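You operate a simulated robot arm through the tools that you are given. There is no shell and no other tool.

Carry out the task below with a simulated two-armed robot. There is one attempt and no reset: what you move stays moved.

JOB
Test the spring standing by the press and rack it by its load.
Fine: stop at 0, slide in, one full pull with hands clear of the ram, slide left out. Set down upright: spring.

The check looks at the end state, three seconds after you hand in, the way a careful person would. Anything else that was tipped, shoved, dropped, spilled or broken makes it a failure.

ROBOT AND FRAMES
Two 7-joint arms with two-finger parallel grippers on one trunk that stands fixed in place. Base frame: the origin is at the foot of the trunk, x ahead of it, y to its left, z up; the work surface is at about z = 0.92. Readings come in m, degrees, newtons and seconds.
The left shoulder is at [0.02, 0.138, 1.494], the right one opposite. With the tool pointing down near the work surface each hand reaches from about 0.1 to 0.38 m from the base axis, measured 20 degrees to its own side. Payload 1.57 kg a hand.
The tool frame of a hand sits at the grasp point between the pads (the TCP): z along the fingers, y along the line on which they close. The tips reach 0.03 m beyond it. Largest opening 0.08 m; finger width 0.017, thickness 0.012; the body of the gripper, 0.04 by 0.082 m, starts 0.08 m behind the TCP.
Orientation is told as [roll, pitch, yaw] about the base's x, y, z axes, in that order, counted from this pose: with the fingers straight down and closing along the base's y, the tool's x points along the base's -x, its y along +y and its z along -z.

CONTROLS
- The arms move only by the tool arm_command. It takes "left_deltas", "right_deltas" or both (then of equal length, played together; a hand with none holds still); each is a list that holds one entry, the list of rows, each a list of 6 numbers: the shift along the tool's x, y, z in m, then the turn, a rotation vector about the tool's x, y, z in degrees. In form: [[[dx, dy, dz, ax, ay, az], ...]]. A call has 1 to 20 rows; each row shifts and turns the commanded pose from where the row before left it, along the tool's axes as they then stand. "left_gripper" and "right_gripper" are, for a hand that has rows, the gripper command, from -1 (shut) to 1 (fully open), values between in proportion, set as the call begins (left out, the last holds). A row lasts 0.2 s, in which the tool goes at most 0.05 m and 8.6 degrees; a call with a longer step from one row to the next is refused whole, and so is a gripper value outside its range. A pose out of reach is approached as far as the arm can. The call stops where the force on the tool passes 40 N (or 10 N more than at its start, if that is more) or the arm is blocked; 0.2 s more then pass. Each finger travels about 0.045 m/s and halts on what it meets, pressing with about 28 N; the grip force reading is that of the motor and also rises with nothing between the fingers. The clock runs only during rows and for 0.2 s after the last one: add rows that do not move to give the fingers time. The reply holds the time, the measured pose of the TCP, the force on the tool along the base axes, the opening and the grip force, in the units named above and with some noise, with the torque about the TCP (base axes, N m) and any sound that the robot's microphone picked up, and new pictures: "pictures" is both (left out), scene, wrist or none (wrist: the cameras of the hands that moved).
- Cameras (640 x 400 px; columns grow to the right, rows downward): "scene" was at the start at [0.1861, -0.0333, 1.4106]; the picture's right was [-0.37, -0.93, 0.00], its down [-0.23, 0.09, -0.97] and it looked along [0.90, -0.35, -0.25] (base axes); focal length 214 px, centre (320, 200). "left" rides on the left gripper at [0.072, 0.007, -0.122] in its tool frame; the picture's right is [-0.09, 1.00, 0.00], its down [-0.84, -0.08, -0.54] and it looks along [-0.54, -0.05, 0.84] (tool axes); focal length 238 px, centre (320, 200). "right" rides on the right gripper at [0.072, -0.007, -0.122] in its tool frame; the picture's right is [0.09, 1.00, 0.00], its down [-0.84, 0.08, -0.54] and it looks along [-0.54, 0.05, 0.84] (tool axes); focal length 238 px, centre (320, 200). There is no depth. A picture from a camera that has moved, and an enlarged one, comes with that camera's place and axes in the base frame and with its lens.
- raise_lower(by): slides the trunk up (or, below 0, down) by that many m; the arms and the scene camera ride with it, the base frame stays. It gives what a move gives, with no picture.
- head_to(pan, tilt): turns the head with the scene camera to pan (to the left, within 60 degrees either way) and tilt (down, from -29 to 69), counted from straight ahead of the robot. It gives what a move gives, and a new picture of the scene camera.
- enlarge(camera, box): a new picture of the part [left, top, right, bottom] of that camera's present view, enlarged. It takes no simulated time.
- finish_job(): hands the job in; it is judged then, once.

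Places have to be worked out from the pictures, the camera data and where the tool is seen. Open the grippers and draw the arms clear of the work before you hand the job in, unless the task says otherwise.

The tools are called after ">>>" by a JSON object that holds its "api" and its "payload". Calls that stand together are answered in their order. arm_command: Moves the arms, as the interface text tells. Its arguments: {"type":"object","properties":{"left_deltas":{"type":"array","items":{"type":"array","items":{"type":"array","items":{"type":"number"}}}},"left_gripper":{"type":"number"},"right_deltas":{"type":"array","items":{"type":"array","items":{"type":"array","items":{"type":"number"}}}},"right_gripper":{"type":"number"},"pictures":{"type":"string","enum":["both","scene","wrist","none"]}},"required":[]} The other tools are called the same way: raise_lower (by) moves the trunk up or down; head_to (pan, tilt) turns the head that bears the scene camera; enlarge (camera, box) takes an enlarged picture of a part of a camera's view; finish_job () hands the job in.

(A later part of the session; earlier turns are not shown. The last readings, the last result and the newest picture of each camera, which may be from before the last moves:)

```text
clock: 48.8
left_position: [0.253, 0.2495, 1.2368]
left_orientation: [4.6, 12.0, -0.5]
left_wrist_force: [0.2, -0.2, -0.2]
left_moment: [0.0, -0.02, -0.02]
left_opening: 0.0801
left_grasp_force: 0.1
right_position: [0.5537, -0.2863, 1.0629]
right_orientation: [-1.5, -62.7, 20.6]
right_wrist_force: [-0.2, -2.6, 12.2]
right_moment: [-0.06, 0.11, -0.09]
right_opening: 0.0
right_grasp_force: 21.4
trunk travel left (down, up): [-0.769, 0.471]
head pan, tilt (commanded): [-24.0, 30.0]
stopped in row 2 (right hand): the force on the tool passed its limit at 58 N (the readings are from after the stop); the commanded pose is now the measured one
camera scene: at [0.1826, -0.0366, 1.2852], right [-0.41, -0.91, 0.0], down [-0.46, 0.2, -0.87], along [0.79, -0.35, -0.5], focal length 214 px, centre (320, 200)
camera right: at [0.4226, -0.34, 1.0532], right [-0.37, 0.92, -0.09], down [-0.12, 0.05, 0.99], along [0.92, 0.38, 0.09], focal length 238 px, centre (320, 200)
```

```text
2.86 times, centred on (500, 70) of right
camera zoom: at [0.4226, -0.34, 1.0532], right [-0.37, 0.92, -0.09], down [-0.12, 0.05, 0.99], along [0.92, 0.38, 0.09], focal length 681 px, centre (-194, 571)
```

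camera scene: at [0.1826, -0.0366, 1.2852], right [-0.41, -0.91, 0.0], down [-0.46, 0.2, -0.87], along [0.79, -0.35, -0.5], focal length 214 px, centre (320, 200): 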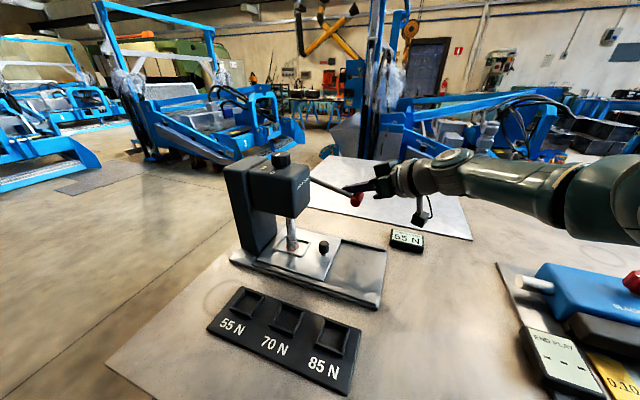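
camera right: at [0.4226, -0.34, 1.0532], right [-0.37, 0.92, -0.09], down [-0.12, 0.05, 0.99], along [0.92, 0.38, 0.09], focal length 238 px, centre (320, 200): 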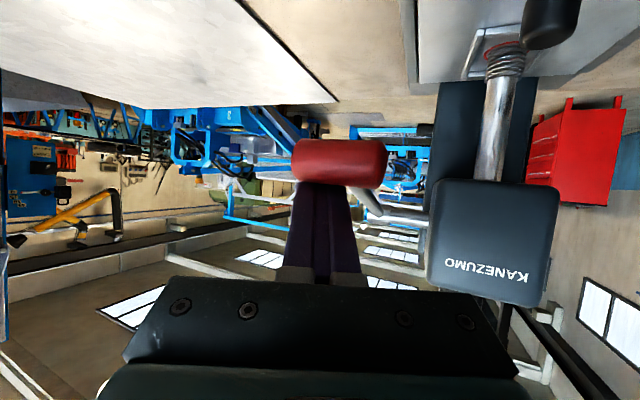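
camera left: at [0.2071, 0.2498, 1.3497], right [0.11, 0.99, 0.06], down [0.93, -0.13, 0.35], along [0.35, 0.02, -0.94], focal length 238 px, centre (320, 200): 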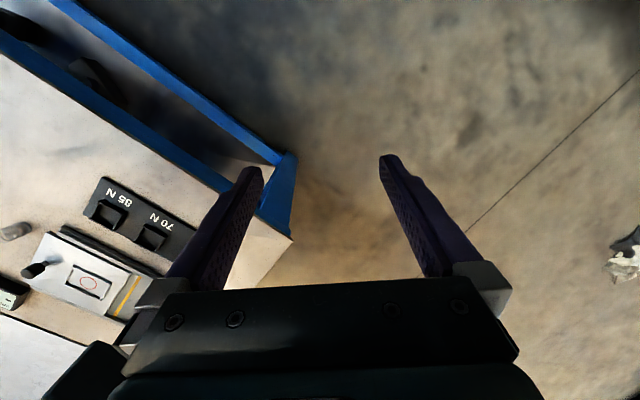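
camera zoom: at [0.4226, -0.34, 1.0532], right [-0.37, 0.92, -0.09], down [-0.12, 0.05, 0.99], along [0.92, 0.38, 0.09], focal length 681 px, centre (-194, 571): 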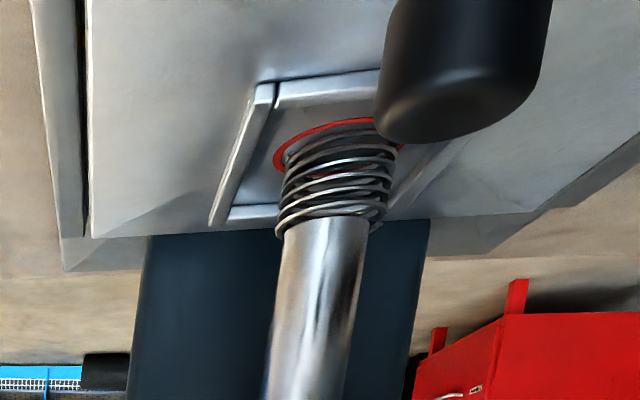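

The lever stopped at exactly the same height both times with the force peaking, so that was the bottom stop, and the load reads 55 N. I'll now let the lever rise by following the arc back up.

>>> {"api": "arm_command", "payload": {"right_deltas": [[[-0.007, -0.0025, -0.0102, 0, 0, 0], [-0.0079, -0.002, -0.0095, 0, 0, 0], [-0.0086, -0.0016, -0.009, 0, 0, 0], [-0.0094, -0.0011, -0.0082, 0, 0, 0], [-0.01, -0.0007, -0.0075, 0, 0, 0], [-0.0105, -0.0003, -0.0068, 0, 0, 0]]], "pictures": "both"}}

>>> {"api": "enlarge", "payload": {"camera": "scene", "box": [220, 130, 440, 290]}}

```text
clock: 50.2
left_position: [0.2524, 0.251, 1.2356]
left_orientation: [4.5, 12.1, -0.5]
left_wrist_force: [-0.4, 0.2, 0.4]
left_moment: [-0.03, -0.02, -0.01]
left_opening: 0.0803
left_grasp_force: 0.0
right_position: [0.5334, -0.2992, 1.1295]
right_orientation: [-1.1, -62.2, 20.4]
right_wrist_force: [3.6, 1.4, 3.8]
right_moment: [0.04, -0.08, 0.03]
right_opening: 0.0002
right_grasp_force: 21.5
trunk travel left (down, up): [-0.769, 0.471]
head pan, tilt (commanded): [-24.0, 30.0]
camera scene: at [0.1823, -0.0359, 1.2853], right [-0.41, -0.91, 0.0], down [-0.46, 0.2, -0.87], along [0.79, -0.35, -0.5], focal length 214 px, centre (320, 200)
camera right: at [0.403, -0.3524, 1.1216], right [-0.37, 0.92, -0.09], down [-0.11, 0.05, 0.99], along [0.92, 0.38, 0.08], focal length 238 px, centre (320, 200)
```

scene: 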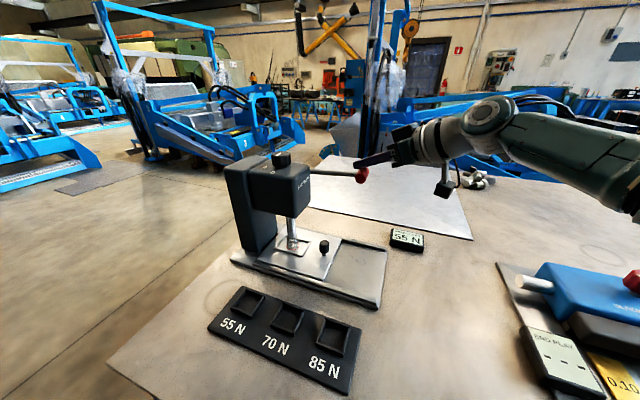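
right: 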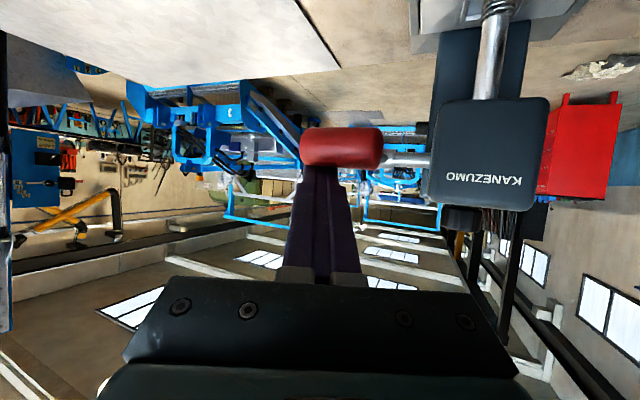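

```text
2.50 times, centred on (330, 210) of scene
camera zoom: at [0.1823, -0.0359, 1.2853], right [-0.41, -0.91, 0.0], down [-0.46, 0.2, -0.87], along [0.79, -0.35, -0.5], focal length 536 px, centre (295, 175)
```

zoom: 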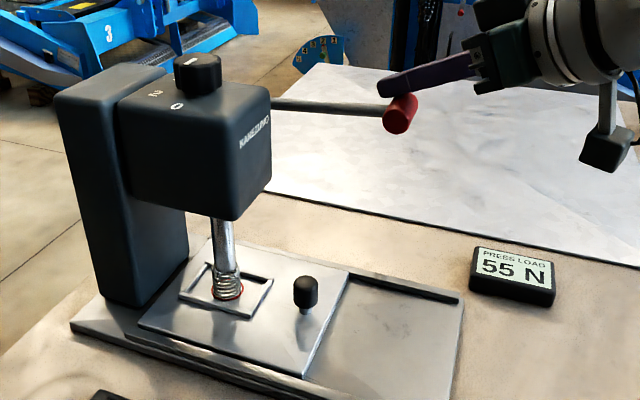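

The display has latched 55 N and the lever rises with the hand. I'll continue up to the rest position and then lift off above it.

>>> {"api": "arm_command", "payload": {"right_deltas": [[[-0.0111, 0.0003, -0.0058, 0, 0, 0], [-0.0114, 0.0007, -0.0049, 0, 0, 0], [-0.0118, 0.0011, -0.004, 0, 0, 0], [-0.012, 0.0016, -0.003, 0, 0, 0], [-0.0121, 0.002, -0.0021, 0, 0, 0], [-0.0122, 0.0025, -0.001, 0, 0, 0], [-0.0121, 0.0028, 0, 0, 0, 0], [-0.012, 0.0032, 0.001, 0, 0, 0], [-0.0129, 0.0039, 0.0022, 0, 0, 0], [-0.018, 0, -0.01, 0, 0, 0], [-0.018, 0, -0.01, 0, 0, 0]]], "pictures": "both"}}

>>> {"api": "enlarge", "payload": {"camera": "scene", "box": [220, 90, 440, 290]}}

```text
clock: 52.6
left_position: [0.2521, 0.2508, 1.235]
left_orientation: [4.6, 12.1, -0.5]
left_wrist_force: [-0.6, 0.6, 0.0]
left_moment: [-0.02, -0.03, 0.0]
left_opening: 0.08
left_grasp_force: 0.1
right_position: [0.5598, -0.267, 1.2747]
right_orientation: [-0.8, -62.1, 20.3]
right_wrist_force: [0.0, 0.5, 0.3]
right_moment: [-0.03, -0.01, -0.01]
right_opening: 0.0
right_grasp_force: 20.8
trunk travel left (down, up): [-0.769, 0.471]
head pan, tilt (commanded): [-24.0, 30.0]
camera scene: at [0.1818, -0.0359, 1.2851], right [-0.41, -0.91, 0.0], down [-0.46, 0.2, -0.87], along [0.79, -0.35, -0.5], focal length 214 px, centre (320, 200)
camera right: at [0.429, -0.3219, 1.2664], right [-0.37, 0.92, -0.09], down [-0.11, 0.05, 0.99], along [0.92, 0.38, 0.08], focal length 238 px, centre (320, 200)
```

scene: 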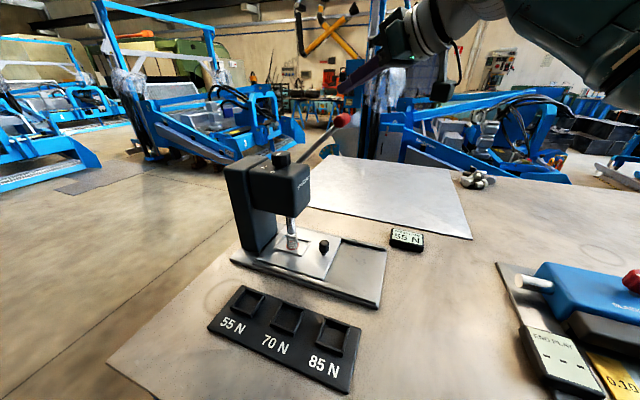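
right: 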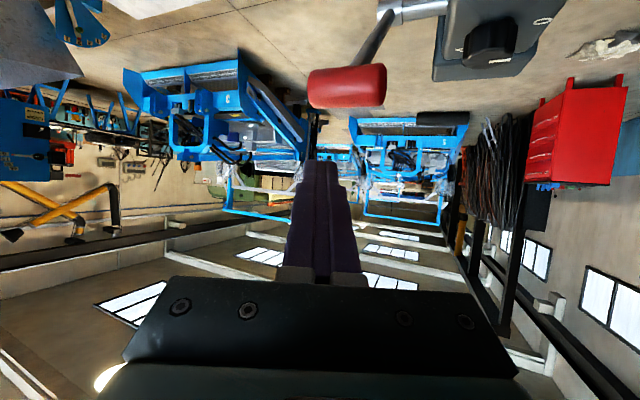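

```text
2.00 times, centred on (330, 190) of scene
camera zoom: at [0.1818, -0.0359, 1.2851], right [-0.41, -0.91, 0.0], down [-0.46, 0.2, -0.87], along [0.79, -0.35, -0.5], focal length 429 px, centre (300, 220)
```

zoom: 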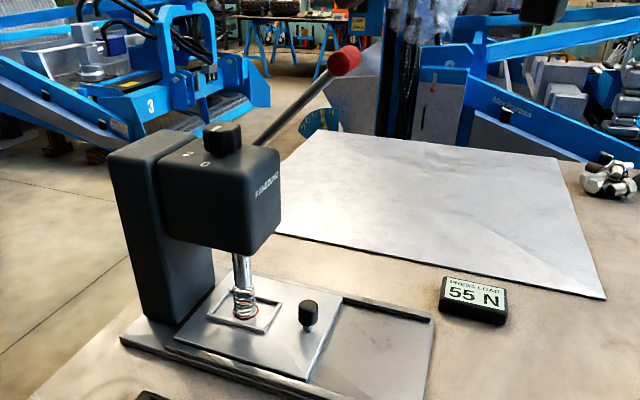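

The lever is back at rest and the reading holds at 55 N. I'll back the hand away, return it to the knob-grasp orientation and open the fingers.

>>> {"api": "arm_command", "payload": {"right_deltas": [[[0.0132, 0.02, -0.0271, 0, 0, 0], [0.0132, 0.02, -0.0271, 0, 0, 0], [0.0132, 0.02, -0.0271, 0, 0, 0], [0.0132, 0.02, -0.0271, 0, 0, 0], [0.0132, 0.02, -0.0271, 0, 0, 0], [0, 0, 0, 0, 8, 0], [0, 0, 0, 0, 8, 0], [0, 0, 0, 0, 8, 0], [0, 0, 0, 0, 8, 0], [0, 0, 0, 1.9, 0, 4.6]]], "right_gripper": 0.2, "pictures": "none"}}

>>> {"api": "raise_lower", "payload": {"by": -0.1}}

>>> {"api": "head_to", "payload": {"pan": -21.5, "tilt": 35}}

```text
clock: 55.0
left_position: [0.2527, 0.2516, 1.2347]
left_orientation: [4.6, 12.0, -0.4]
left_wrist_force: [0.3, -0.3, 0.3]
left_moment: [0.0, 0.03, 0.01]
left_opening: 0.0803
left_grasp_force: 0.0
right_position: [0.3761, -0.2284, 1.2473]
right_orientation: [1.8, -24.8, 13.0]
right_wrist_force: [-0.4, -0.9, -0.4]
right_moment: [0.0, 0.02, -0.02]
right_opening: 0.0481
right_grasp_force: 0.1
trunk travel left (down, up): [-0.769, 0.471]
head pan, tilt (commanded): [-24.0, 30.0]
stopped in row 10 (right hand): the arm was blocked; the commanded pose is now the measured one
```

```text
clock: 56.4
left_position: [0.2518, 0.2515, 1.1355]
left_orientation: [4.6, 12.0, -0.4]
left_wrist_force: [-0.1, -0.3, 0.4]
left_moment: [-0.05, 0.03, -0.01]
left_opening: 0.0801
left_grasp_force: 0.0
right_position: [0.3755, -0.2289, 1.1468]
right_orientation: [1.8, -24.9, 12.8]
right_wrist_force: [-0.6, -0.5, -0.3]
right_moment: [0.0, 0.02, -0.02]
right_opening: 0.0481
right_grasp_force: 0.1
trunk travel left (down, up): [-0.669, 0.571]
head pan, tilt (commanded): [-24.0, 30.0]
```

```text
clock: 57.0
left_position: [0.2516, 0.2506, 1.1361]
left_orientation: [4.7, 12.0, -0.5]
left_wrist_force: [-0.5, 0.1, -0.2]
left_moment: [0.01, 0.02, 0.0]
left_opening: 0.0799
left_grasp_force: 0.0
right_position: [0.3764, -0.2282, 1.1482]
right_orientation: [1.8, -24.9, 12.8]
right_wrist_force: [-0.4, -0.5, -0.6]
right_moment: [-0.01, 0.0, -0.02]
right_opening: 0.0479
right_grasp_force: 0.0
trunk travel left (down, up): [-0.669, 0.571]
head pan, tilt (commanded): [-21.5, 35.0]
camera scene: at [0.1811, -0.0314, 1.1774], right [-0.37, -0.93, 0.0], down [-0.53, 0.21, -0.82], along [0.76, -0.3, -0.57], focal length 214 px, centre (320, 200)
```

scene: 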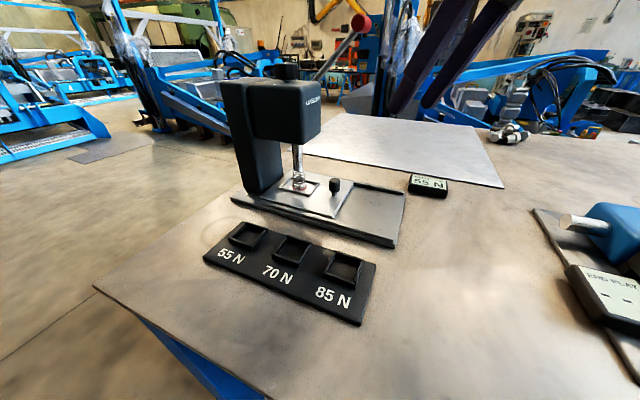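

Display still shows 55 N. I'll lower the hand, restore the knob-grasp orientation and move to a pre-grasp point behind and above the slide knob.

>>> {"api": "arm_command", "payload": {"right_deltas": [[[0.0168, 0, 0.0363, 0, 0, 0], [0.0168, 0, 0.0363, 0, 0, 0], [0, 0, 0, 0.7, -5.1, -1.9], [-0.0199, 0.0019, 0.0125, 0, 0, 0], [-0.0199, 0.0019, 0.0125, 0, 0, 0], [-0.0199, 0.0019, 0.0125, 0, 0, 0], [0, 0, 0, 0, 0, 0]]], "pictures": "both"}}

>>> {"api": "enlarge", "payload": {"camera": "right", "box": [250, 80, 390, 220]}}

>>> {"api": "enlarge", "payload": {"camera": "scene", "box": [250, 110, 400, 240]}}

```text
clock: 58.6
left_position: [0.2524, 0.2512, 1.1353]
left_orientation: [4.5, 12.1, -0.4]
left_wrist_force: [0.3, 0.2, -0.6]
left_moment: [0.02, 0.0, 0.02]
left_opening: 0.0799
left_grasp_force: 0.1
right_position: [0.444, -0.2007, 1.066]
right_orientation: [0.1, -30.1, 14.9]
right_wrist_force: [0.0, 0.7, 1.3]
right_moment: [0.0, 0.02, -0.02]
right_opening: 0.0479
right_grasp_force: 0.1
trunk travel left (down, up): [-0.669, 0.571]
head pan, tilt (commanded): [-21.5, 35.0]
camera scene: at [0.1811, -0.0314, 1.1774], right [-0.37, -0.93, 0.0], down [-0.53, 0.21, -0.82], along [0.76, -0.3, -0.57], focal length 214 px, centre (320, 200)
camera right: at [0.326, -0.2396, 1.1337], right [-0.34, 0.94, -0.04], down [0.42, 0.19, 0.89], along [0.84, 0.28, -0.46], focal length 238 px, centre (320, 200)
```

scene: 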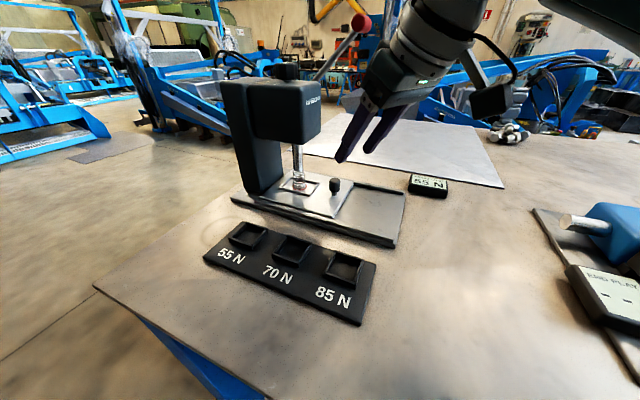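
right: 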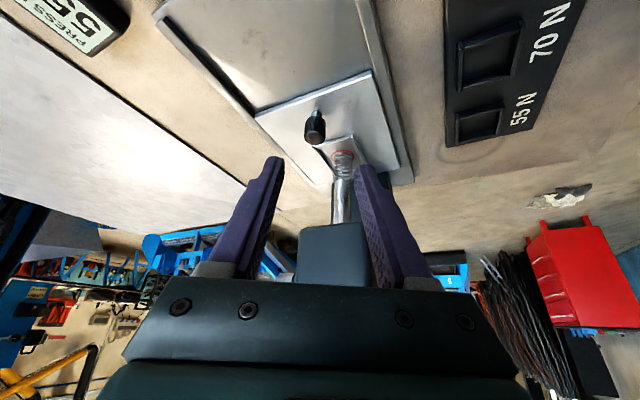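

```text
2.86 times, centred on (320, 150) of right
camera zoom: at [0.326, -0.2396, 1.1337], right [-0.34, 0.94, -0.04], down [0.42, 0.19, 0.89], along [0.84, 0.28, -0.46], focal length 681 px, centre (320, 343)
```

zoom: 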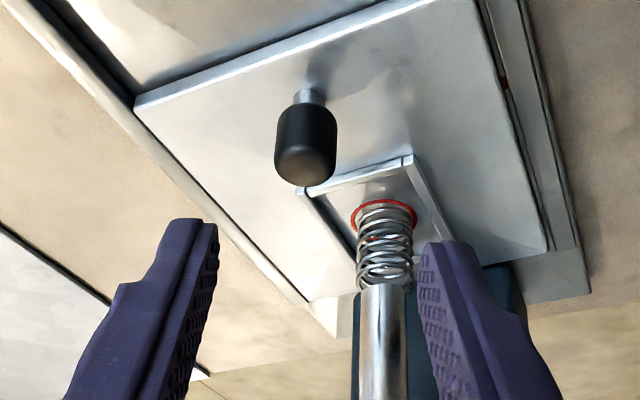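

```text
3.08 times, centred on (325, 175) of scene
camera zoom: at [0.1811, -0.0314, 1.1774], right [-0.37, -0.93, 0.0], down [-0.53, 0.21, -0.82], along [0.76, -0.3, -0.57], focal length 660 px, centre (305, 277)
```

zoom: 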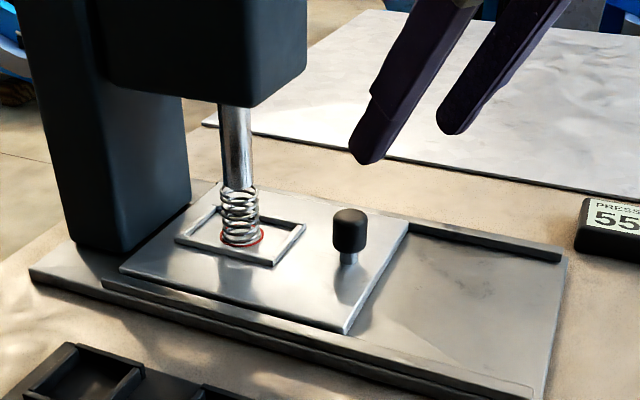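

The knob is where I expect it, about 5 mm to one side of the hand's axis. I'll correct that and move in along the finger axis.

>>> {"api": "arm_command", "payload": {"right_deltas": [[[0.003, -0.0052, 0.02, 0, 0, 0], [0, 0, 0.027, 0, 0, 0], [0, 0, 0.027, 0, 0, 0], [0, 0, 0.0254, 0, 0, 0], [0, 0, 0, 0, 0, 0]]], "pictures": "both"}}

>>> {"api": "enlarge", "payload": {"camera": "right", "box": [250, 80, 390, 220]}}

>>> {"api": "enlarge", "payload": {"camera": "scene", "box": [250, 110, 400, 240]}}

```text
clock: 59.8
left_position: [0.2526, 0.2512, 1.1349]
left_orientation: [4.6, 12.1, -0.4]
left_wrist_force: [0.9, 0.2, 0.3]
left_moment: [-0.02, 0.01, 0.0]
left_opening: 0.0799
left_grasp_force: 0.0
right_position: [0.4898, -0.1947, 0.9777]
right_orientation: [0.1, -30.1, 15.0]
right_wrist_force: [-0.2, 0.1, 0.0]
right_moment: [0.02, 0.0, 0.04]
right_opening: 0.0478
right_grasp_force: 0.1
trunk travel left (down, up): [-0.669, 0.571]
head pan, tilt (commanded): [-21.5, 35.0]
camera scene: at [0.1811, -0.0314, 1.1773], right [-0.37, -0.93, 0.0], down [-0.53, 0.21, -0.82], along [0.76, -0.3, -0.57], focal length 214 px, centre (320, 200)
camera right: at [0.3722, -0.2334, 1.0451], right [-0.34, 0.94, -0.04], down [0.42, 0.19, 0.89], along [0.84, 0.28, -0.46], focal length 238 px, centre (320, 200)
```

scene: 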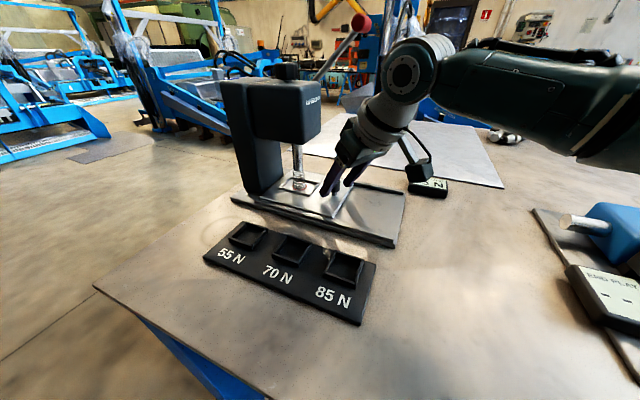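
right: 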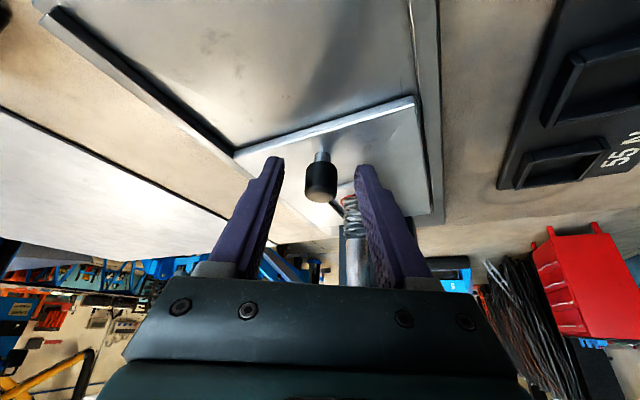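

```text
2.86 times, centred on (320, 150) of right
camera zoom: at [0.3722, -0.2334, 1.0451], right [-0.34, 0.94, -0.04], down [0.42, 0.19, 0.89], along [0.84, 0.28, -0.46], focal length 681 px, centre (320, 343)
```

zoom: 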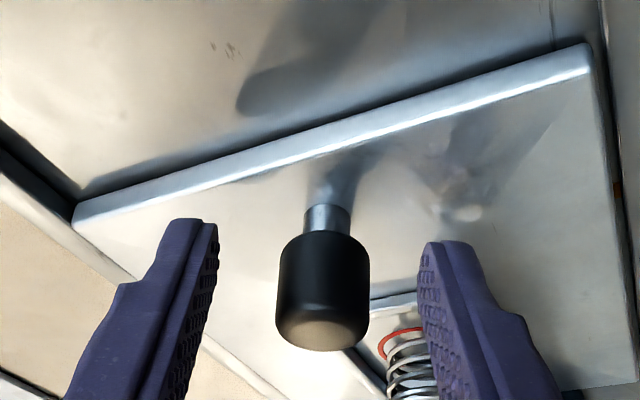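

```text
3.08 times, centred on (325, 175) of scene
camera zoom: at [0.1811, -0.0314, 1.1773], right [-0.37, -0.93, 0.0], down [-0.53, 0.21, -0.82], along [0.76, -0.3, -0.57], focal length 660 px, centre (305, 277)
```

zoom: 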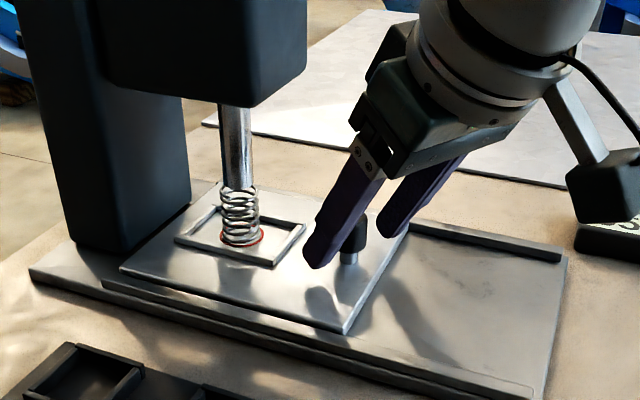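

The knob is centred between the fingers. I'll close on it and then pull the slide out slowly, 40 mm first.

>>> {"api": "arm_command", "payload": {"right_deltas": [[[0, 0, 0, 0, 0, 0], [0, 0, 0, 0, 0, 0], [0, 0, 0, 0, 0, 0], [0, 0, 0, 0, 0, 0]]], "right_gripper": -1, "pictures": "none"}}

>>> {"api": "arm_command", "payload": {"right_deltas": [[[0.003, -0.002, -0.00173, 0, 0, 0], [0.006, -0.004, -0.00346, 0, 0, 0], [0.006, -0.004, -0.00346, 0, 0, 0], [0.006, -0.004, -0.00346, 0, 0, 0], [0.006, -0.004, -0.00346, 0, 0, 0], [0.003, -0.002, -0.00173, 0, 0, 0], [0, 0, 0, 0, 0, 0]]], "pictures": "scene"}}

>>> {"api": "enlarge", "payload": {"camera": "scene", "box": [250, 110, 420, 250]}}

```text
clock: 60.8
left_position: [0.2519, 0.2522, 1.1359]
left_orientation: [4.7, 12.1, -0.4]
left_wrist_force: [0.1, 0.2, -0.8]
left_moment: [-0.02, 0.0, 0.02]
left_opening: 0.08
left_grasp_force: 0.0
right_position: [0.4883, -0.194, 0.9774]
right_orientation: [0.1, -30.1, 14.9]
right_wrist_force: [-3.5, 5.0, 4.4]
right_moment: [-0.46, -0.14, 0.08]
right_opening: 0.0213
right_grasp_force: 34.4
trunk travel left (down, up): [-0.669, 0.571]
head pan, tilt (commanded): [-21.5, 35.0]
```

```text
clock: 62.4
left_position: [0.2517, 0.251, 1.1369]
left_orientation: [4.6, 12.0, -0.4]
left_wrist_force: [-0.3, 0.8, 0.2]
left_moment: [0.01, 0.01, -0.01]
left_opening: 0.0799
left_grasp_force: 0.0
right_position: [0.4592, -0.2235, 0.9777]
right_orientation: [0.2, -30.0, 14.9]
right_wrist_force: [1.1, -0.7, -12.1]
right_moment: [-0.7, 0.43, -0.03]
right_opening: 0.0215
right_grasp_force: 34.6
trunk travel left (down, up): [-0.669, 0.571]
head pan, tilt (commanded): [-21.5, 35.0]
camera scene: at [0.1804, -0.0311, 1.1771], right [-0.37, -0.93, 0.0], down [-0.53, 0.21, -0.82], along [0.76, -0.3, -0.57], focal length 214 px, centre (320, 200)
```

scene: 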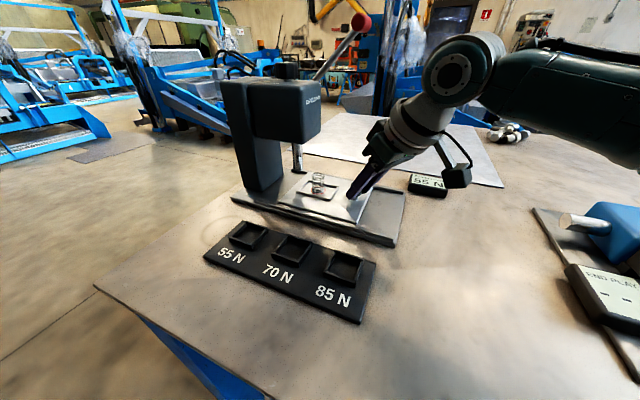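

```text
2.86 times, centred on (335, 180) of scene
camera zoom: at [0.1804, -0.0311, 1.1771], right [-0.37, -0.93, 0.0], down [-0.53, 0.21, -0.82], along [0.76, -0.3, -0.57], focal length 613 px, centre (277, 257)
```

zoom: 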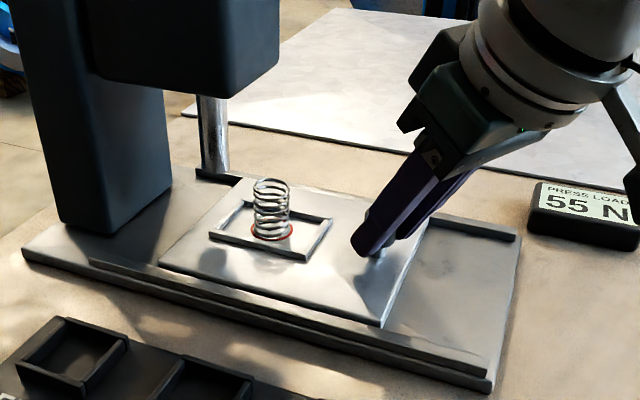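

The slide comes out smoothly with the spring standing. I'll pull another 40 mm with a slight downward correction.

>>> {"api": "arm_command", "payload": {"right_deltas": [[[0.0034, -0.002, -0.0012, 0, 0, 0], [0.006, -0.004, -0.00346, 0, 0, 0], [0.006, -0.004, -0.00346, 0, 0, 0], [0.006, -0.004, -0.00346, 0, 0, 0], [0.006, -0.004, -0.00346, 0, 0, 0], [0.003, -0.002, -0.00173, 0, 0, 0], [0, 0, 0, 0, 0, 0]]], "pictures": "scene"}}

```text
clock: 64.0
left_position: [0.2505, 0.2513, 1.1349]
left_orientation: [4.7, 12.1, -0.4]
left_wrist_force: [-0.1, 0.9, -0.4]
left_moment: [-0.01, -0.01, -0.02]
left_opening: 0.0798
left_grasp_force: 0.0
right_position: [0.4311, -0.2515, 0.9766]
right_orientation: [0.1, -30.1, 14.9]
right_wrist_force: [0.7, 1.1, -10.3]
right_moment: [-0.74, 0.5, 0.0]
right_opening: 0.0213
right_grasp_force: 34.8
trunk travel left (down, up): [-0.669, 0.571]
head pan, tilt (commanded): [-21.5, 35.0]
camera scene: at [0.1804, -0.0311, 1.1772], right [-0.37, -0.93, 0.0], down [-0.53, 0.21, -0.82], along [0.76, -0.3, -0.57], focal length 214 px, centre (320, 200)
```

scene: 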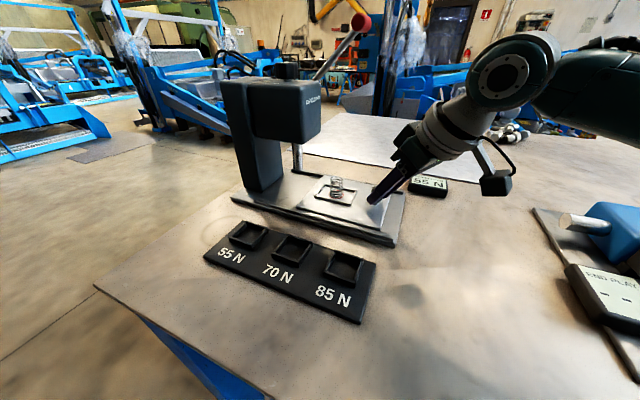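

About 39 mm remain. I'll pull 32 mm, then creep to the outer stop.

>>> {"api": "arm_command", "payload": {"right_deltas": [[[0.0032, -0.002, -0.0014, 0, 0, 0], [0.006, -0.004, -0.00346, 0, 0, 0], [0.006, -0.004, -0.00346, 0, 0, 0], [0.006, -0.004, -0.00346, 0, 0, 0], [0.003, -0.002, -0.00173, 0, 0, 0], [0.003, -0.002, -0.00173, 0, 0, 0], [0.0023, -0.0015, -0.0013, 0, 0, 0], [0, 0, 0, 0, 0, 0]]], "pictures": "scene"}}

>>> {"api": "enlarge", "payload": {"camera": "scene", "box": [250, 130, 450, 260]}}

```text
clock: 65.8
left_position: [0.2527, 0.2525, 1.1361]
left_orientation: [4.7, 12.1, -0.3]
left_wrist_force: [-0.6, 0.3, 0.4]
left_moment: [-0.02, 0.01, -0.02]
left_opening: 0.0801
left_grasp_force: 0.1
right_position: [0.4056, -0.278, 0.9777]
right_orientation: [0.1, -30.2, 14.9]
right_wrist_force: [-4.4, 6.2, 3.8]
right_moment: [-0.37, -0.64, 0.1]
right_opening: 0.0214
right_grasp_force: 34.4
trunk travel left (down, up): [-0.669, 0.571]
head pan, tilt (commanded): [-21.5, 35.0]
camera scene: at [0.1809, -0.0309, 1.1774], right [-0.37, -0.93, 0.0], down [-0.53, 0.21, -0.82], along [0.76, -0.3, -0.57], focal length 214 px, centre (320, 200)
```

scene: 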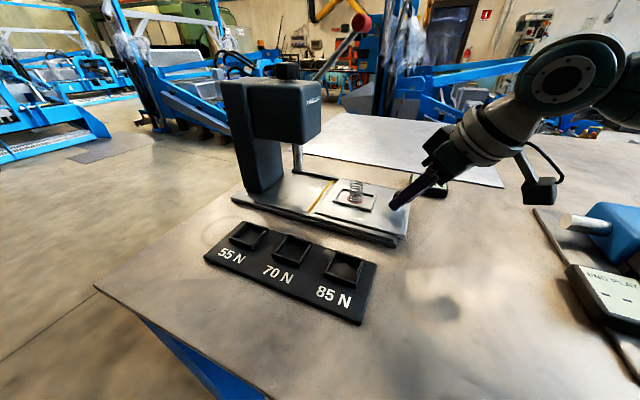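

```text
3.08 times, centred on (350, 195) of scene
camera zoom: at [0.1809, -0.0309, 1.1774], right [-0.37, -0.93, 0.0], down [-0.53, 0.21, -0.82], along [0.76, -0.3, -0.57], focal length 660 px, centre (228, 215)
```

zoom: 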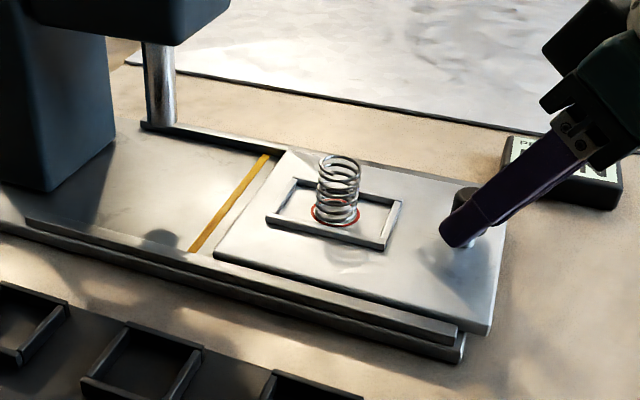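

Nearly at the original out position. I'll pull 4 mm more to feel the outer stop.

>>> {"api": "arm_command", "payload": {"right_deltas": [[[0.0015, -0.001, -0.0009, 0, 0, 0], [0.0015, -0.001, -0.0009, 0, 0, 0], [0, 0, 0, 0, 0, 0]]], "pictures": "none"}}

>>> {"api": "enlarge", "payload": {"camera": "scene", "box": [290, 160, 420, 260]}}

```text
clock: 66.6
left_position: [0.2537, 0.2529, 1.1376]
left_orientation: [4.8, 11.9, -0.3]
left_wrist_force: [-0.5, 0.1, -0.8]
left_moment: [0.01, -0.02, -0.01]
left_opening: 0.0798
left_grasp_force: 0.0
right_position: [0.4041, -0.2792, 0.977]
right_orientation: [0.5, -30.5, 14.9]
right_wrist_force: [12.3, 15.2, -5.0]
right_moment: [-0.22, -0.62, 0.13]
right_opening: 0.0215
right_grasp_force: 35.1
trunk travel left (down, up): [-0.669, 0.571]
head pan, tilt (commanded): [-21.5, 35.0]
```

```text
4.00 times, centred on (355, 210) of scene
camera zoom: at [0.1826, -0.0292, 1.1775], right [-0.37, -0.93, 0.0], down [-0.53, 0.21, -0.82], along [0.76, -0.3, -0.57], focal length 858 px, centre (180, 160)
```

zoom: 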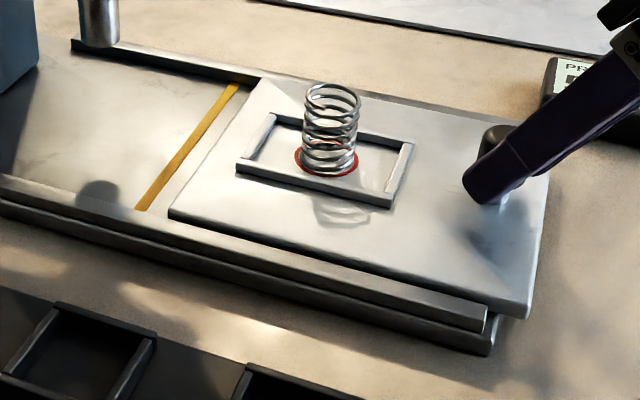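

A 19 N reaction along the axis confirms the slide is fully out. I'll relax the pull, release the knob and back off along the finger axis.

>>> {"api": "arm_command", "payload": {"right_deltas": [[[-0.0012, 0.0008, 0.0007, 0, 0, 0], [0, 0, 0, 0, 0, 0]]], "pictures": "none"}}

>>> {"api": "arm_command", "payload": {"right_deltas": [[[0, 0, 0, 0, 0, 0], [0, 0, 0, 0, 0, 0], [0, 0, 0, 0, 0, 0], [0, 0, -0.02, 0, 0, 0], [0, 0, -0.03, 0, 0, 0], [0, 0, -0.03, 0, 0, 0], [0, 0, -0.02, 0, 0, 0], [0, 0, 0, 0, 0, 0]]], "right_gripper": 0.2, "pictures": "both"}}

>>> {"api": "enlarge", "payload": {"camera": "scene", "box": [230, 130, 450, 270]}}

```text
clock: 67.2
left_position: [0.2536, 0.2531, 1.1365]
left_orientation: [4.9, 12.0, -0.5]
left_wrist_force: [0.6, -0.6, -0.3]
left_moment: [0.01, -0.01, -0.01]
left_opening: 0.0802
left_grasp_force: 0.0
right_position: [0.4039, -0.2787, 0.9776]
right_orientation: [0.4, -30.3, 14.9]
right_wrist_force: [4.7, 14.9, 1.0]
right_moment: [-0.14, -0.87, 0.22]
right_opening: 0.0216
right_grasp_force: 34.7
trunk travel left (down, up): [-0.669, 0.571]
head pan, tilt (commanded): [-21.5, 35.0]
```

```text
clock: 69.0
left_position: [0.2521, 0.2512, 1.1353]
left_orientation: [4.6, 12.1, -0.4]
left_wrist_force: [0.3, 0.1, 0.5]
left_moment: [-0.02, 0.01, 0.0]
left_opening: 0.0799
left_grasp_force: 0.0
right_position: [0.3546, -0.2946, 1.0647]
right_orientation: [0.2, -30.1, 14.9]
right_wrist_force: [0.8, 0.6, -0.7]
right_moment: [0.01, 0.0, -0.05]
right_opening: 0.048
right_grasp_force: 0.0
trunk travel left (down, up): [-0.669, 0.571]
head pan, tilt (commanded): [-21.5, 35.0]
camera scene: at [0.1811, -0.0314, 1.1773], right [-0.37, -0.93, 0.0], down [-0.53, 0.21, -0.82], along [0.76, -0.3, -0.57], focal length 214 px, centre (320, 200)
camera right: at [0.237, -0.3334, 1.1332], right [-0.34, 0.94, -0.04], down [0.42, 0.19, 0.89], along [0.84, 0.28, -0.46], focal length 238 px, centre (320, 200)
```

scene: 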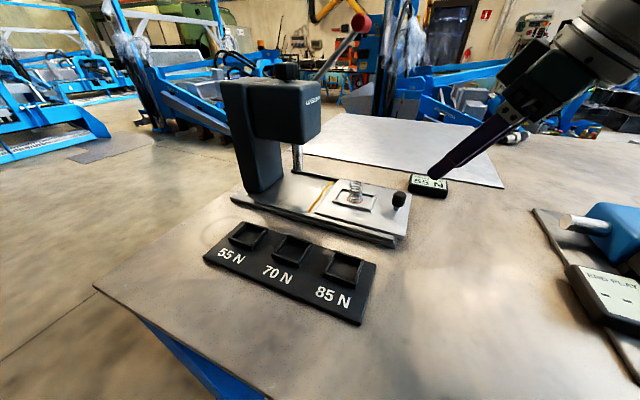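
right: 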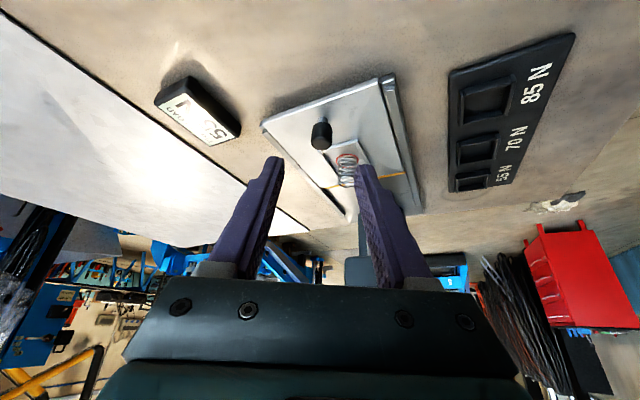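

```text
2.86 times, centred on (340, 200) of scene
camera zoom: at [0.1811, -0.0314, 1.1773], right [-0.37, -0.93, 0.0], down [-0.53, 0.21, -0.82], along [0.76, -0.3, -0.57], focal length 613 px, centre (263, 200)
```

zoom: 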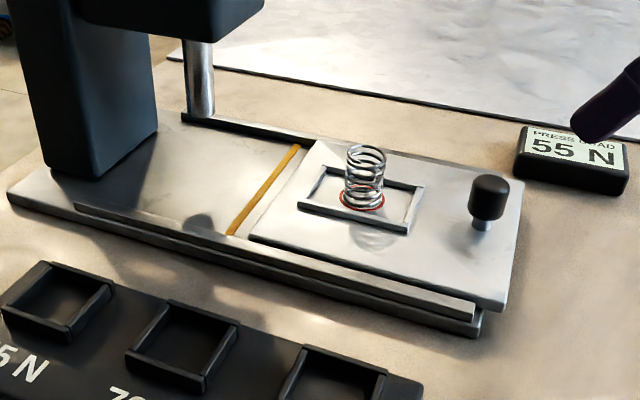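

The slide is fully out and the spring stands upright. I'll move the open hand to hover above the spring at a 20° tilt.

>>> {"api": "arm_command", "payload": {"right_deltas": [[[0, 0, 0, 0.2, 5, 0], [0, 0, 0, 0, 5, 0], [-0.0279, 0.0106, 0.0141, 0, 0, 0], [-0.0279, 0.0106, 0.0141, 0, 0, 0], [-0.0279, 0.0106, 0.0141, 0, 0, 0], [-0.0279, 0.0106, 0.0141, 0, 0, 0], [0, 0, 0, 0, 0, 0]]], "pictures": "both"}}

>>> {"api": "enlarge", "payload": {"camera": "right", "box": [250, 60, 390, 200]}}

>>> {"api": "enlarge", "payload": {"camera": "scene", "box": [310, 130, 430, 240]}}

>>> {"api": "enlarge", "payload": {"camera": "right", "box": [420, 0, 640, 160]}}

```text
clock: 70.6
left_position: [0.2524, 0.2527, 1.1358]
left_orientation: [4.6, 12.1, -0.5]
left_wrist_force: [0.0, -0.1, -0.5]
left_moment: [-0.03, 0.01, 0.01]
left_opening: 0.0801
left_grasp_force: 0.1
right_position: [0.4641, -0.2204, 1.0479]
right_orientation: [0.0, -20.1, 15.0]
right_wrist_force: [-0.7, 0.6, 0.0]
right_moment: [0.01, -0.02, -0.03]
right_opening: 0.048
right_grasp_force: 0.0
trunk travel left (down, up): [-0.669, 0.571]
head pan, tilt (commanded): [-21.5, 35.0]
camera scene: at [0.1812, -0.0313, 1.1774], right [-0.37, -0.93, 0.0], down [-0.53, 0.21, -0.82], along [0.76, -0.3, -0.57], focal length 214 px, centre (320, 200)
camera right: at [0.3602, -0.2553, 1.1364], right [-0.34, 0.94, -0.03], down [0.56, 0.23, 0.8], along [0.76, 0.25, -0.6], focal length 238 px, centre (320, 200)
```

scene: 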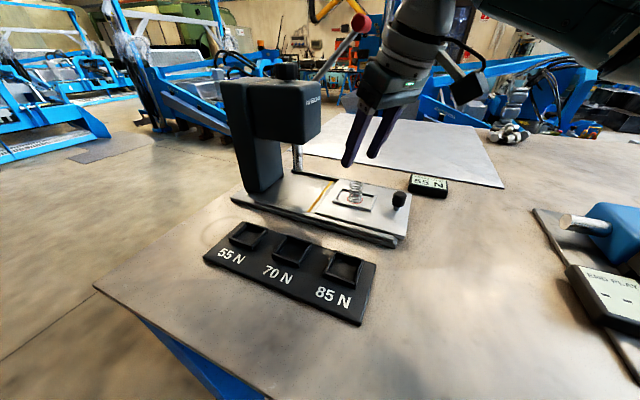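
right: 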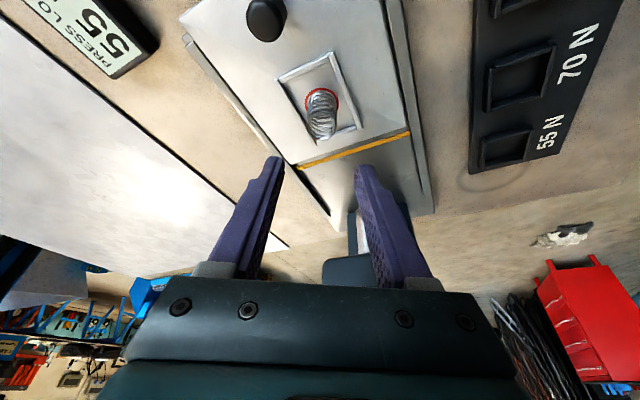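

```text
2.86 times, centred on (320, 130) of right
camera zoom: at [0.3602, -0.2553, 1.1364], right [-0.34, 0.94, -0.03], down [0.56, 0.23, 0.8], along [0.76, 0.25, -0.6], focal length 681 px, centre (320, 400)
```

zoom: 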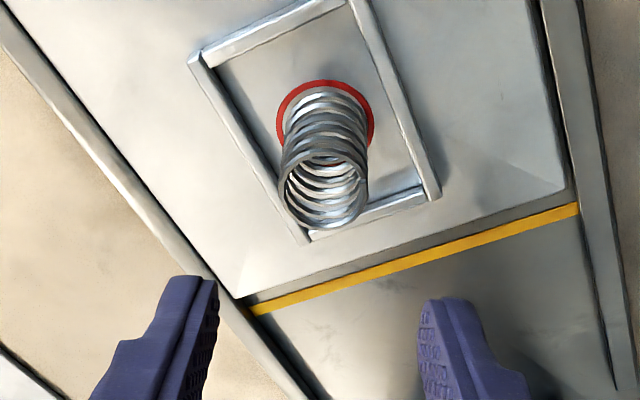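

```text
3.64 times, centred on (370, 185) of scene
camera zoom: at [0.1812, -0.0313, 1.1774], right [-0.37, -0.93, 0.0], down [-0.53, 0.21, -0.82], along [0.76, -0.3, -0.57], focal length 780 px, centre (138, 254)
```

zoom: 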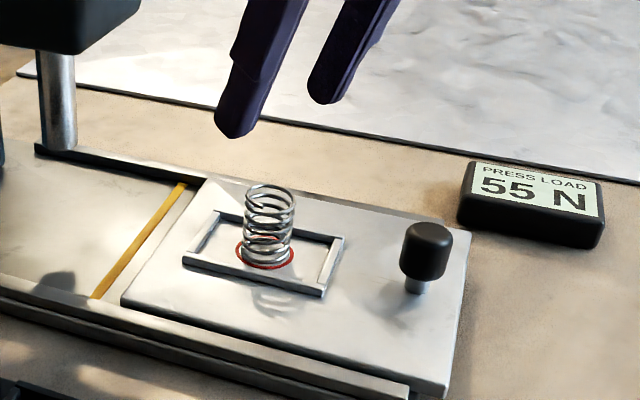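

```text
2.50 times, centred on (530, 80) of right
camera zoom: at [0.3602, -0.2553, 1.1364], right [-0.34, 0.94, -0.03], down [0.56, 0.23, 0.8], along [0.76, 0.25, -0.6], focal length 596 px, centre (-205, 500)
```

zoom: 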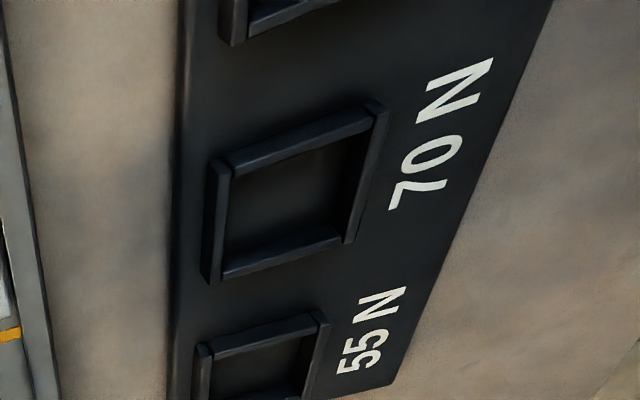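

The hand is directly in line with the spring at (0.4714, -0.2196). I'll descend straight down to grip its upper half.

>>> {"api": "arm_command", "payload": {"right_deltas": [[[0.0071, -0.0001, 0.0183, 0, 0, 0], [0.0071, -0.0001, 0.0183, 0, 0, 0], [0.007, -0.0001, 0.0183, 0, 0, 0], [0, 0, 0, 0, 0, 0]]], "pictures": "wrist"}}

>>> {"api": "enlarge", "payload": {"camera": "right", "box": [250, 80, 390, 220]}}

>>> {"api": "enlarge", "payload": {"camera": "scene", "box": [310, 130, 430, 240]}}

```text
clock: 71.6
left_position: [0.2523, 0.2509, 1.1358]
left_orientation: [4.6, 12.2, -0.4]
left_wrist_force: [0.0, -0.2, -0.4]
left_moment: [-0.02, -0.02, -0.01]
left_opening: 0.0801
left_grasp_force: 0.1
right_position: [0.4619, -0.2227, 0.989]
right_orientation: [-0.1, -20.0, 14.9]
right_wrist_force: [-0.9, 0.2, -0.1]
right_moment: [0.01, 0.01, 0.02]
right_opening: 0.048
right_grasp_force: 0.0
trunk travel left (down, up): [-0.669, 0.571]
head pan, tilt (commanded): [-21.5, 35.0]
camera right: at [0.3582, -0.2562, 1.0774], right [-0.34, 0.94, -0.03], down [0.56, 0.23, 0.8], along [0.76, 0.25, -0.6], focal length 238 px, centre (320, 200)
```

right: 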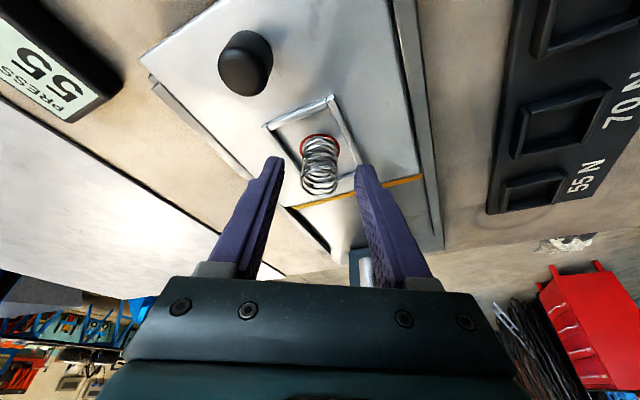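

```text
2.86 times, centred on (320, 150) of right
camera zoom: at [0.3582, -0.2562, 1.0774], right [-0.34, 0.94, -0.03], down [0.56, 0.23, 0.8], along [0.76, 0.25, -0.6], focal length 681 px, centre (320, 343)
```

zoom: 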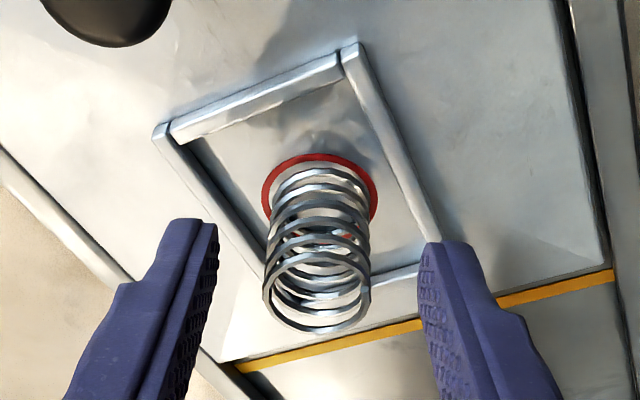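

```text
3.64 times, centred on (370, 185) of scene
camera zoom: at [0.1811, -0.0314, 1.1773], right [-0.37, -0.93, 0.0], down [-0.53, 0.21, -0.82], along [0.76, -0.3, -0.57], focal length 780 px, centre (138, 254)
```

zoom: 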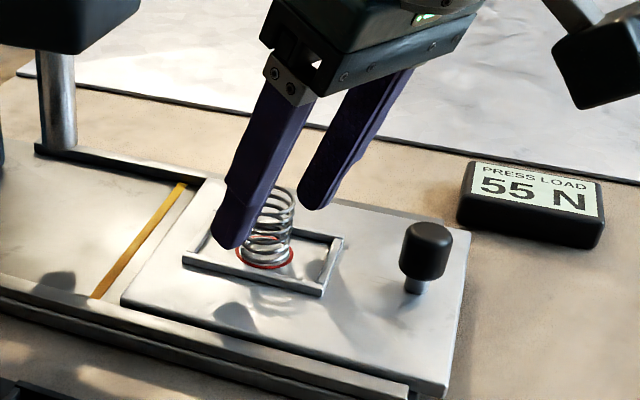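

The upper half of the spring is between the fingers. I'll close.

>>> {"api": "arm_command", "payload": {"right_deltas": [[[0, 0, 0, 0, 0, 0], [0, 0, 0, 0, 0, 0], [0, 0, 0, 0, 0, 0], [0, 0, 0, 0, 0, 0]]], "right_gripper": -1, "pictures": "none"}}

>>> {"api": "enlarge", "payload": {"camera": "right", "box": [250, 80, 390, 220]}}

```text
clock: 72.6
left_position: [0.2529, 0.2519, 1.1349]
left_orientation: [4.6, 12.1, -0.4]
left_wrist_force: [0.0, -0.2, 0.3]
left_moment: [0.03, 0.0, -0.03]
left_opening: 0.0801
left_grasp_force: 0.0
right_position: [0.4606, -0.22, 0.9894]
right_orientation: [0.0, -20.1, 15.0]
right_wrist_force: [0.4, -0.6, -0.6]
right_moment: [0.03, 0.0, 0.02]
right_opening: 0.0244
right_grasp_force: 28.0
trunk travel left (down, up): [-0.669, 0.571]
head pan, tilt (commanded): [-21.5, 35.0]
```

```text
2.86 times, centred on (320, 150) of right
camera zoom: at [0.3582, -0.2562, 1.0777], right [-0.34, 0.94, -0.03], down [0.56, 0.23, 0.8], along [0.76, 0.25, -0.6], focal length 681 px, centre (320, 343)
```

zoom: 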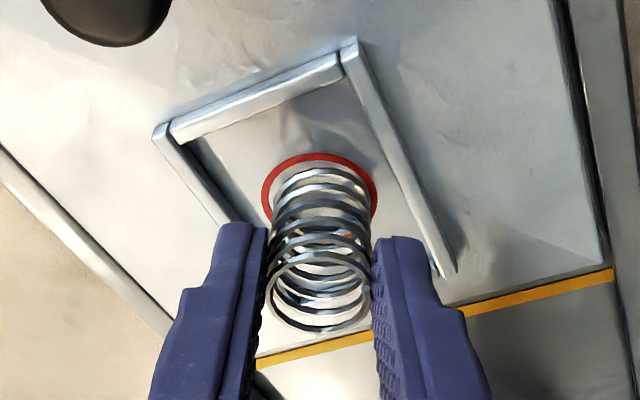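

The spring is gripped, with its base 48 mm below the TCP. I'll lift it, draw back clear of the press head and move left toward the rack.

>>> {"api": "arm_command", "payload": {"right_deltas": [[[-0.0068, 0, -0.0188, 0, 0, 0], [-0.0103, 0, -0.0282, 0, 0, 0], [-0.0103, 0, -0.0282, 0, 0, 0], [0.0272, 0.0078, -0.0099, 0, 0, 0], [0.0272, 0.0078, -0.0099, 0, 0, 0], [0.0272, 0.0078, -0.0099, 0, 0, 0], [-0.0097, 0.0386, 0.0035, 0, 0, 0], [-0.0097, 0.0386, 0.0035, 0, 0, 0], [-0.0097, 0.0386, 0.0035, 0, 0, 0], [0, 0, 0, 0, 0, 0]]], "pictures": "both"}}

>>> {"api": "enlarge", "payload": {"camera": "right", "box": [280, 60, 440, 200]}}

>>> {"api": "enlarge", "payload": {"camera": "scene", "box": [200, 210, 380, 330]}}

```text
clock: 74.8
left_position: [0.2529, 0.2517, 1.1361]
left_orientation: [4.5, 12.1, -0.4]
left_wrist_force: [0.1, -0.1, -0.3]
left_moment: [0.0, -0.01, 0.01]
left_opening: 0.0801
left_grasp_force: 0.1
right_position: [0.3733, -0.101, 1.0702]
right_orientation: [0.0, -20.1, 14.9]
right_wrist_force: [-0.1, 0.1, -0.7]
right_moment: [0.0, -0.01, -0.02]
right_opening: 0.0242
right_grasp_force: 27.9
trunk travel left (down, up): [-0.669, 0.571]
head pan, tilt (commanded): [-21.5, 35.0]
camera scene: at [0.1811, -0.0313, 1.1773], right [-0.37, -0.93, 0.0], down [-0.53, 0.21, -0.82], along [0.76, -0.3, -0.57], focal length 214 px, centre (320, 200)
camera right: at [0.2691, -0.1363, 1.1581], right [-0.34, 0.94, -0.03], down [0.56, 0.23, 0.8], along [0.76, 0.25, -0.6], focal length 238 px, centre (320, 200)
```

scene: 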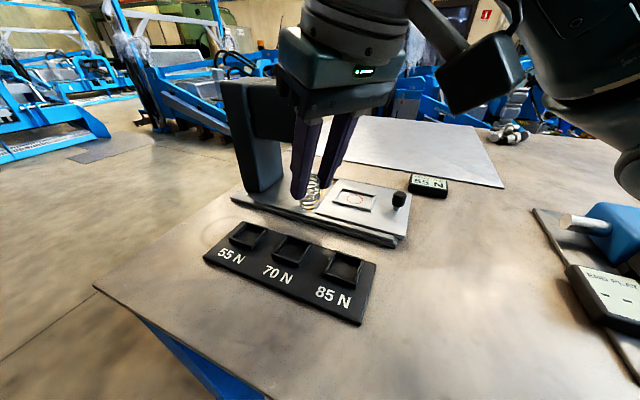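
right: 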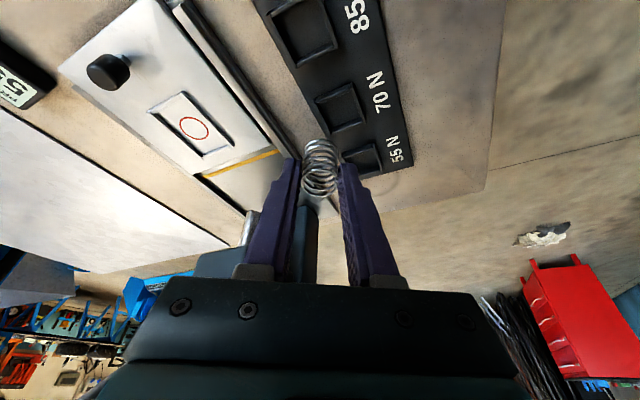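

```text
2.86 times, centred on (360, 130) of right
camera zoom: at [0.2691, -0.1363, 1.1581], right [-0.34, 0.94, -0.03], down [0.56, 0.23, 0.8], along [0.76, 0.25, -0.6], focal length 681 px, centre (206, 400)
```

zoom: 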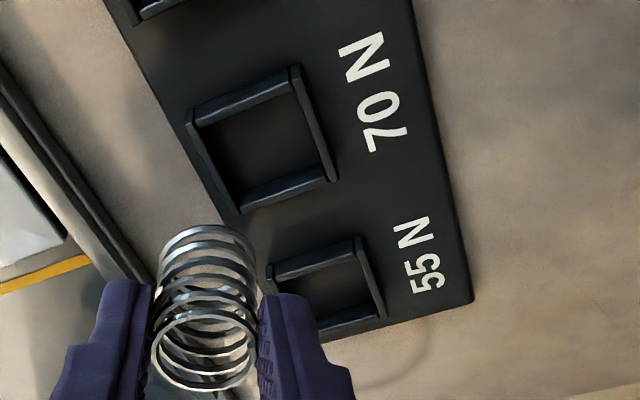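

```text
3.33 times, centred on (290, 270) of scene
camera zoom: at [0.1811, -0.0313, 1.1773], right [-0.37, -0.93, 0.0], down [-0.53, 0.21, -0.82], along [0.76, -0.3, -0.57], focal length 715 px, centre (420, -33)
```

zoom: 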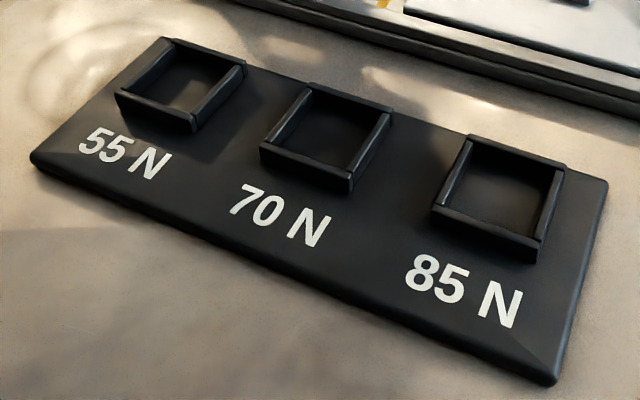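

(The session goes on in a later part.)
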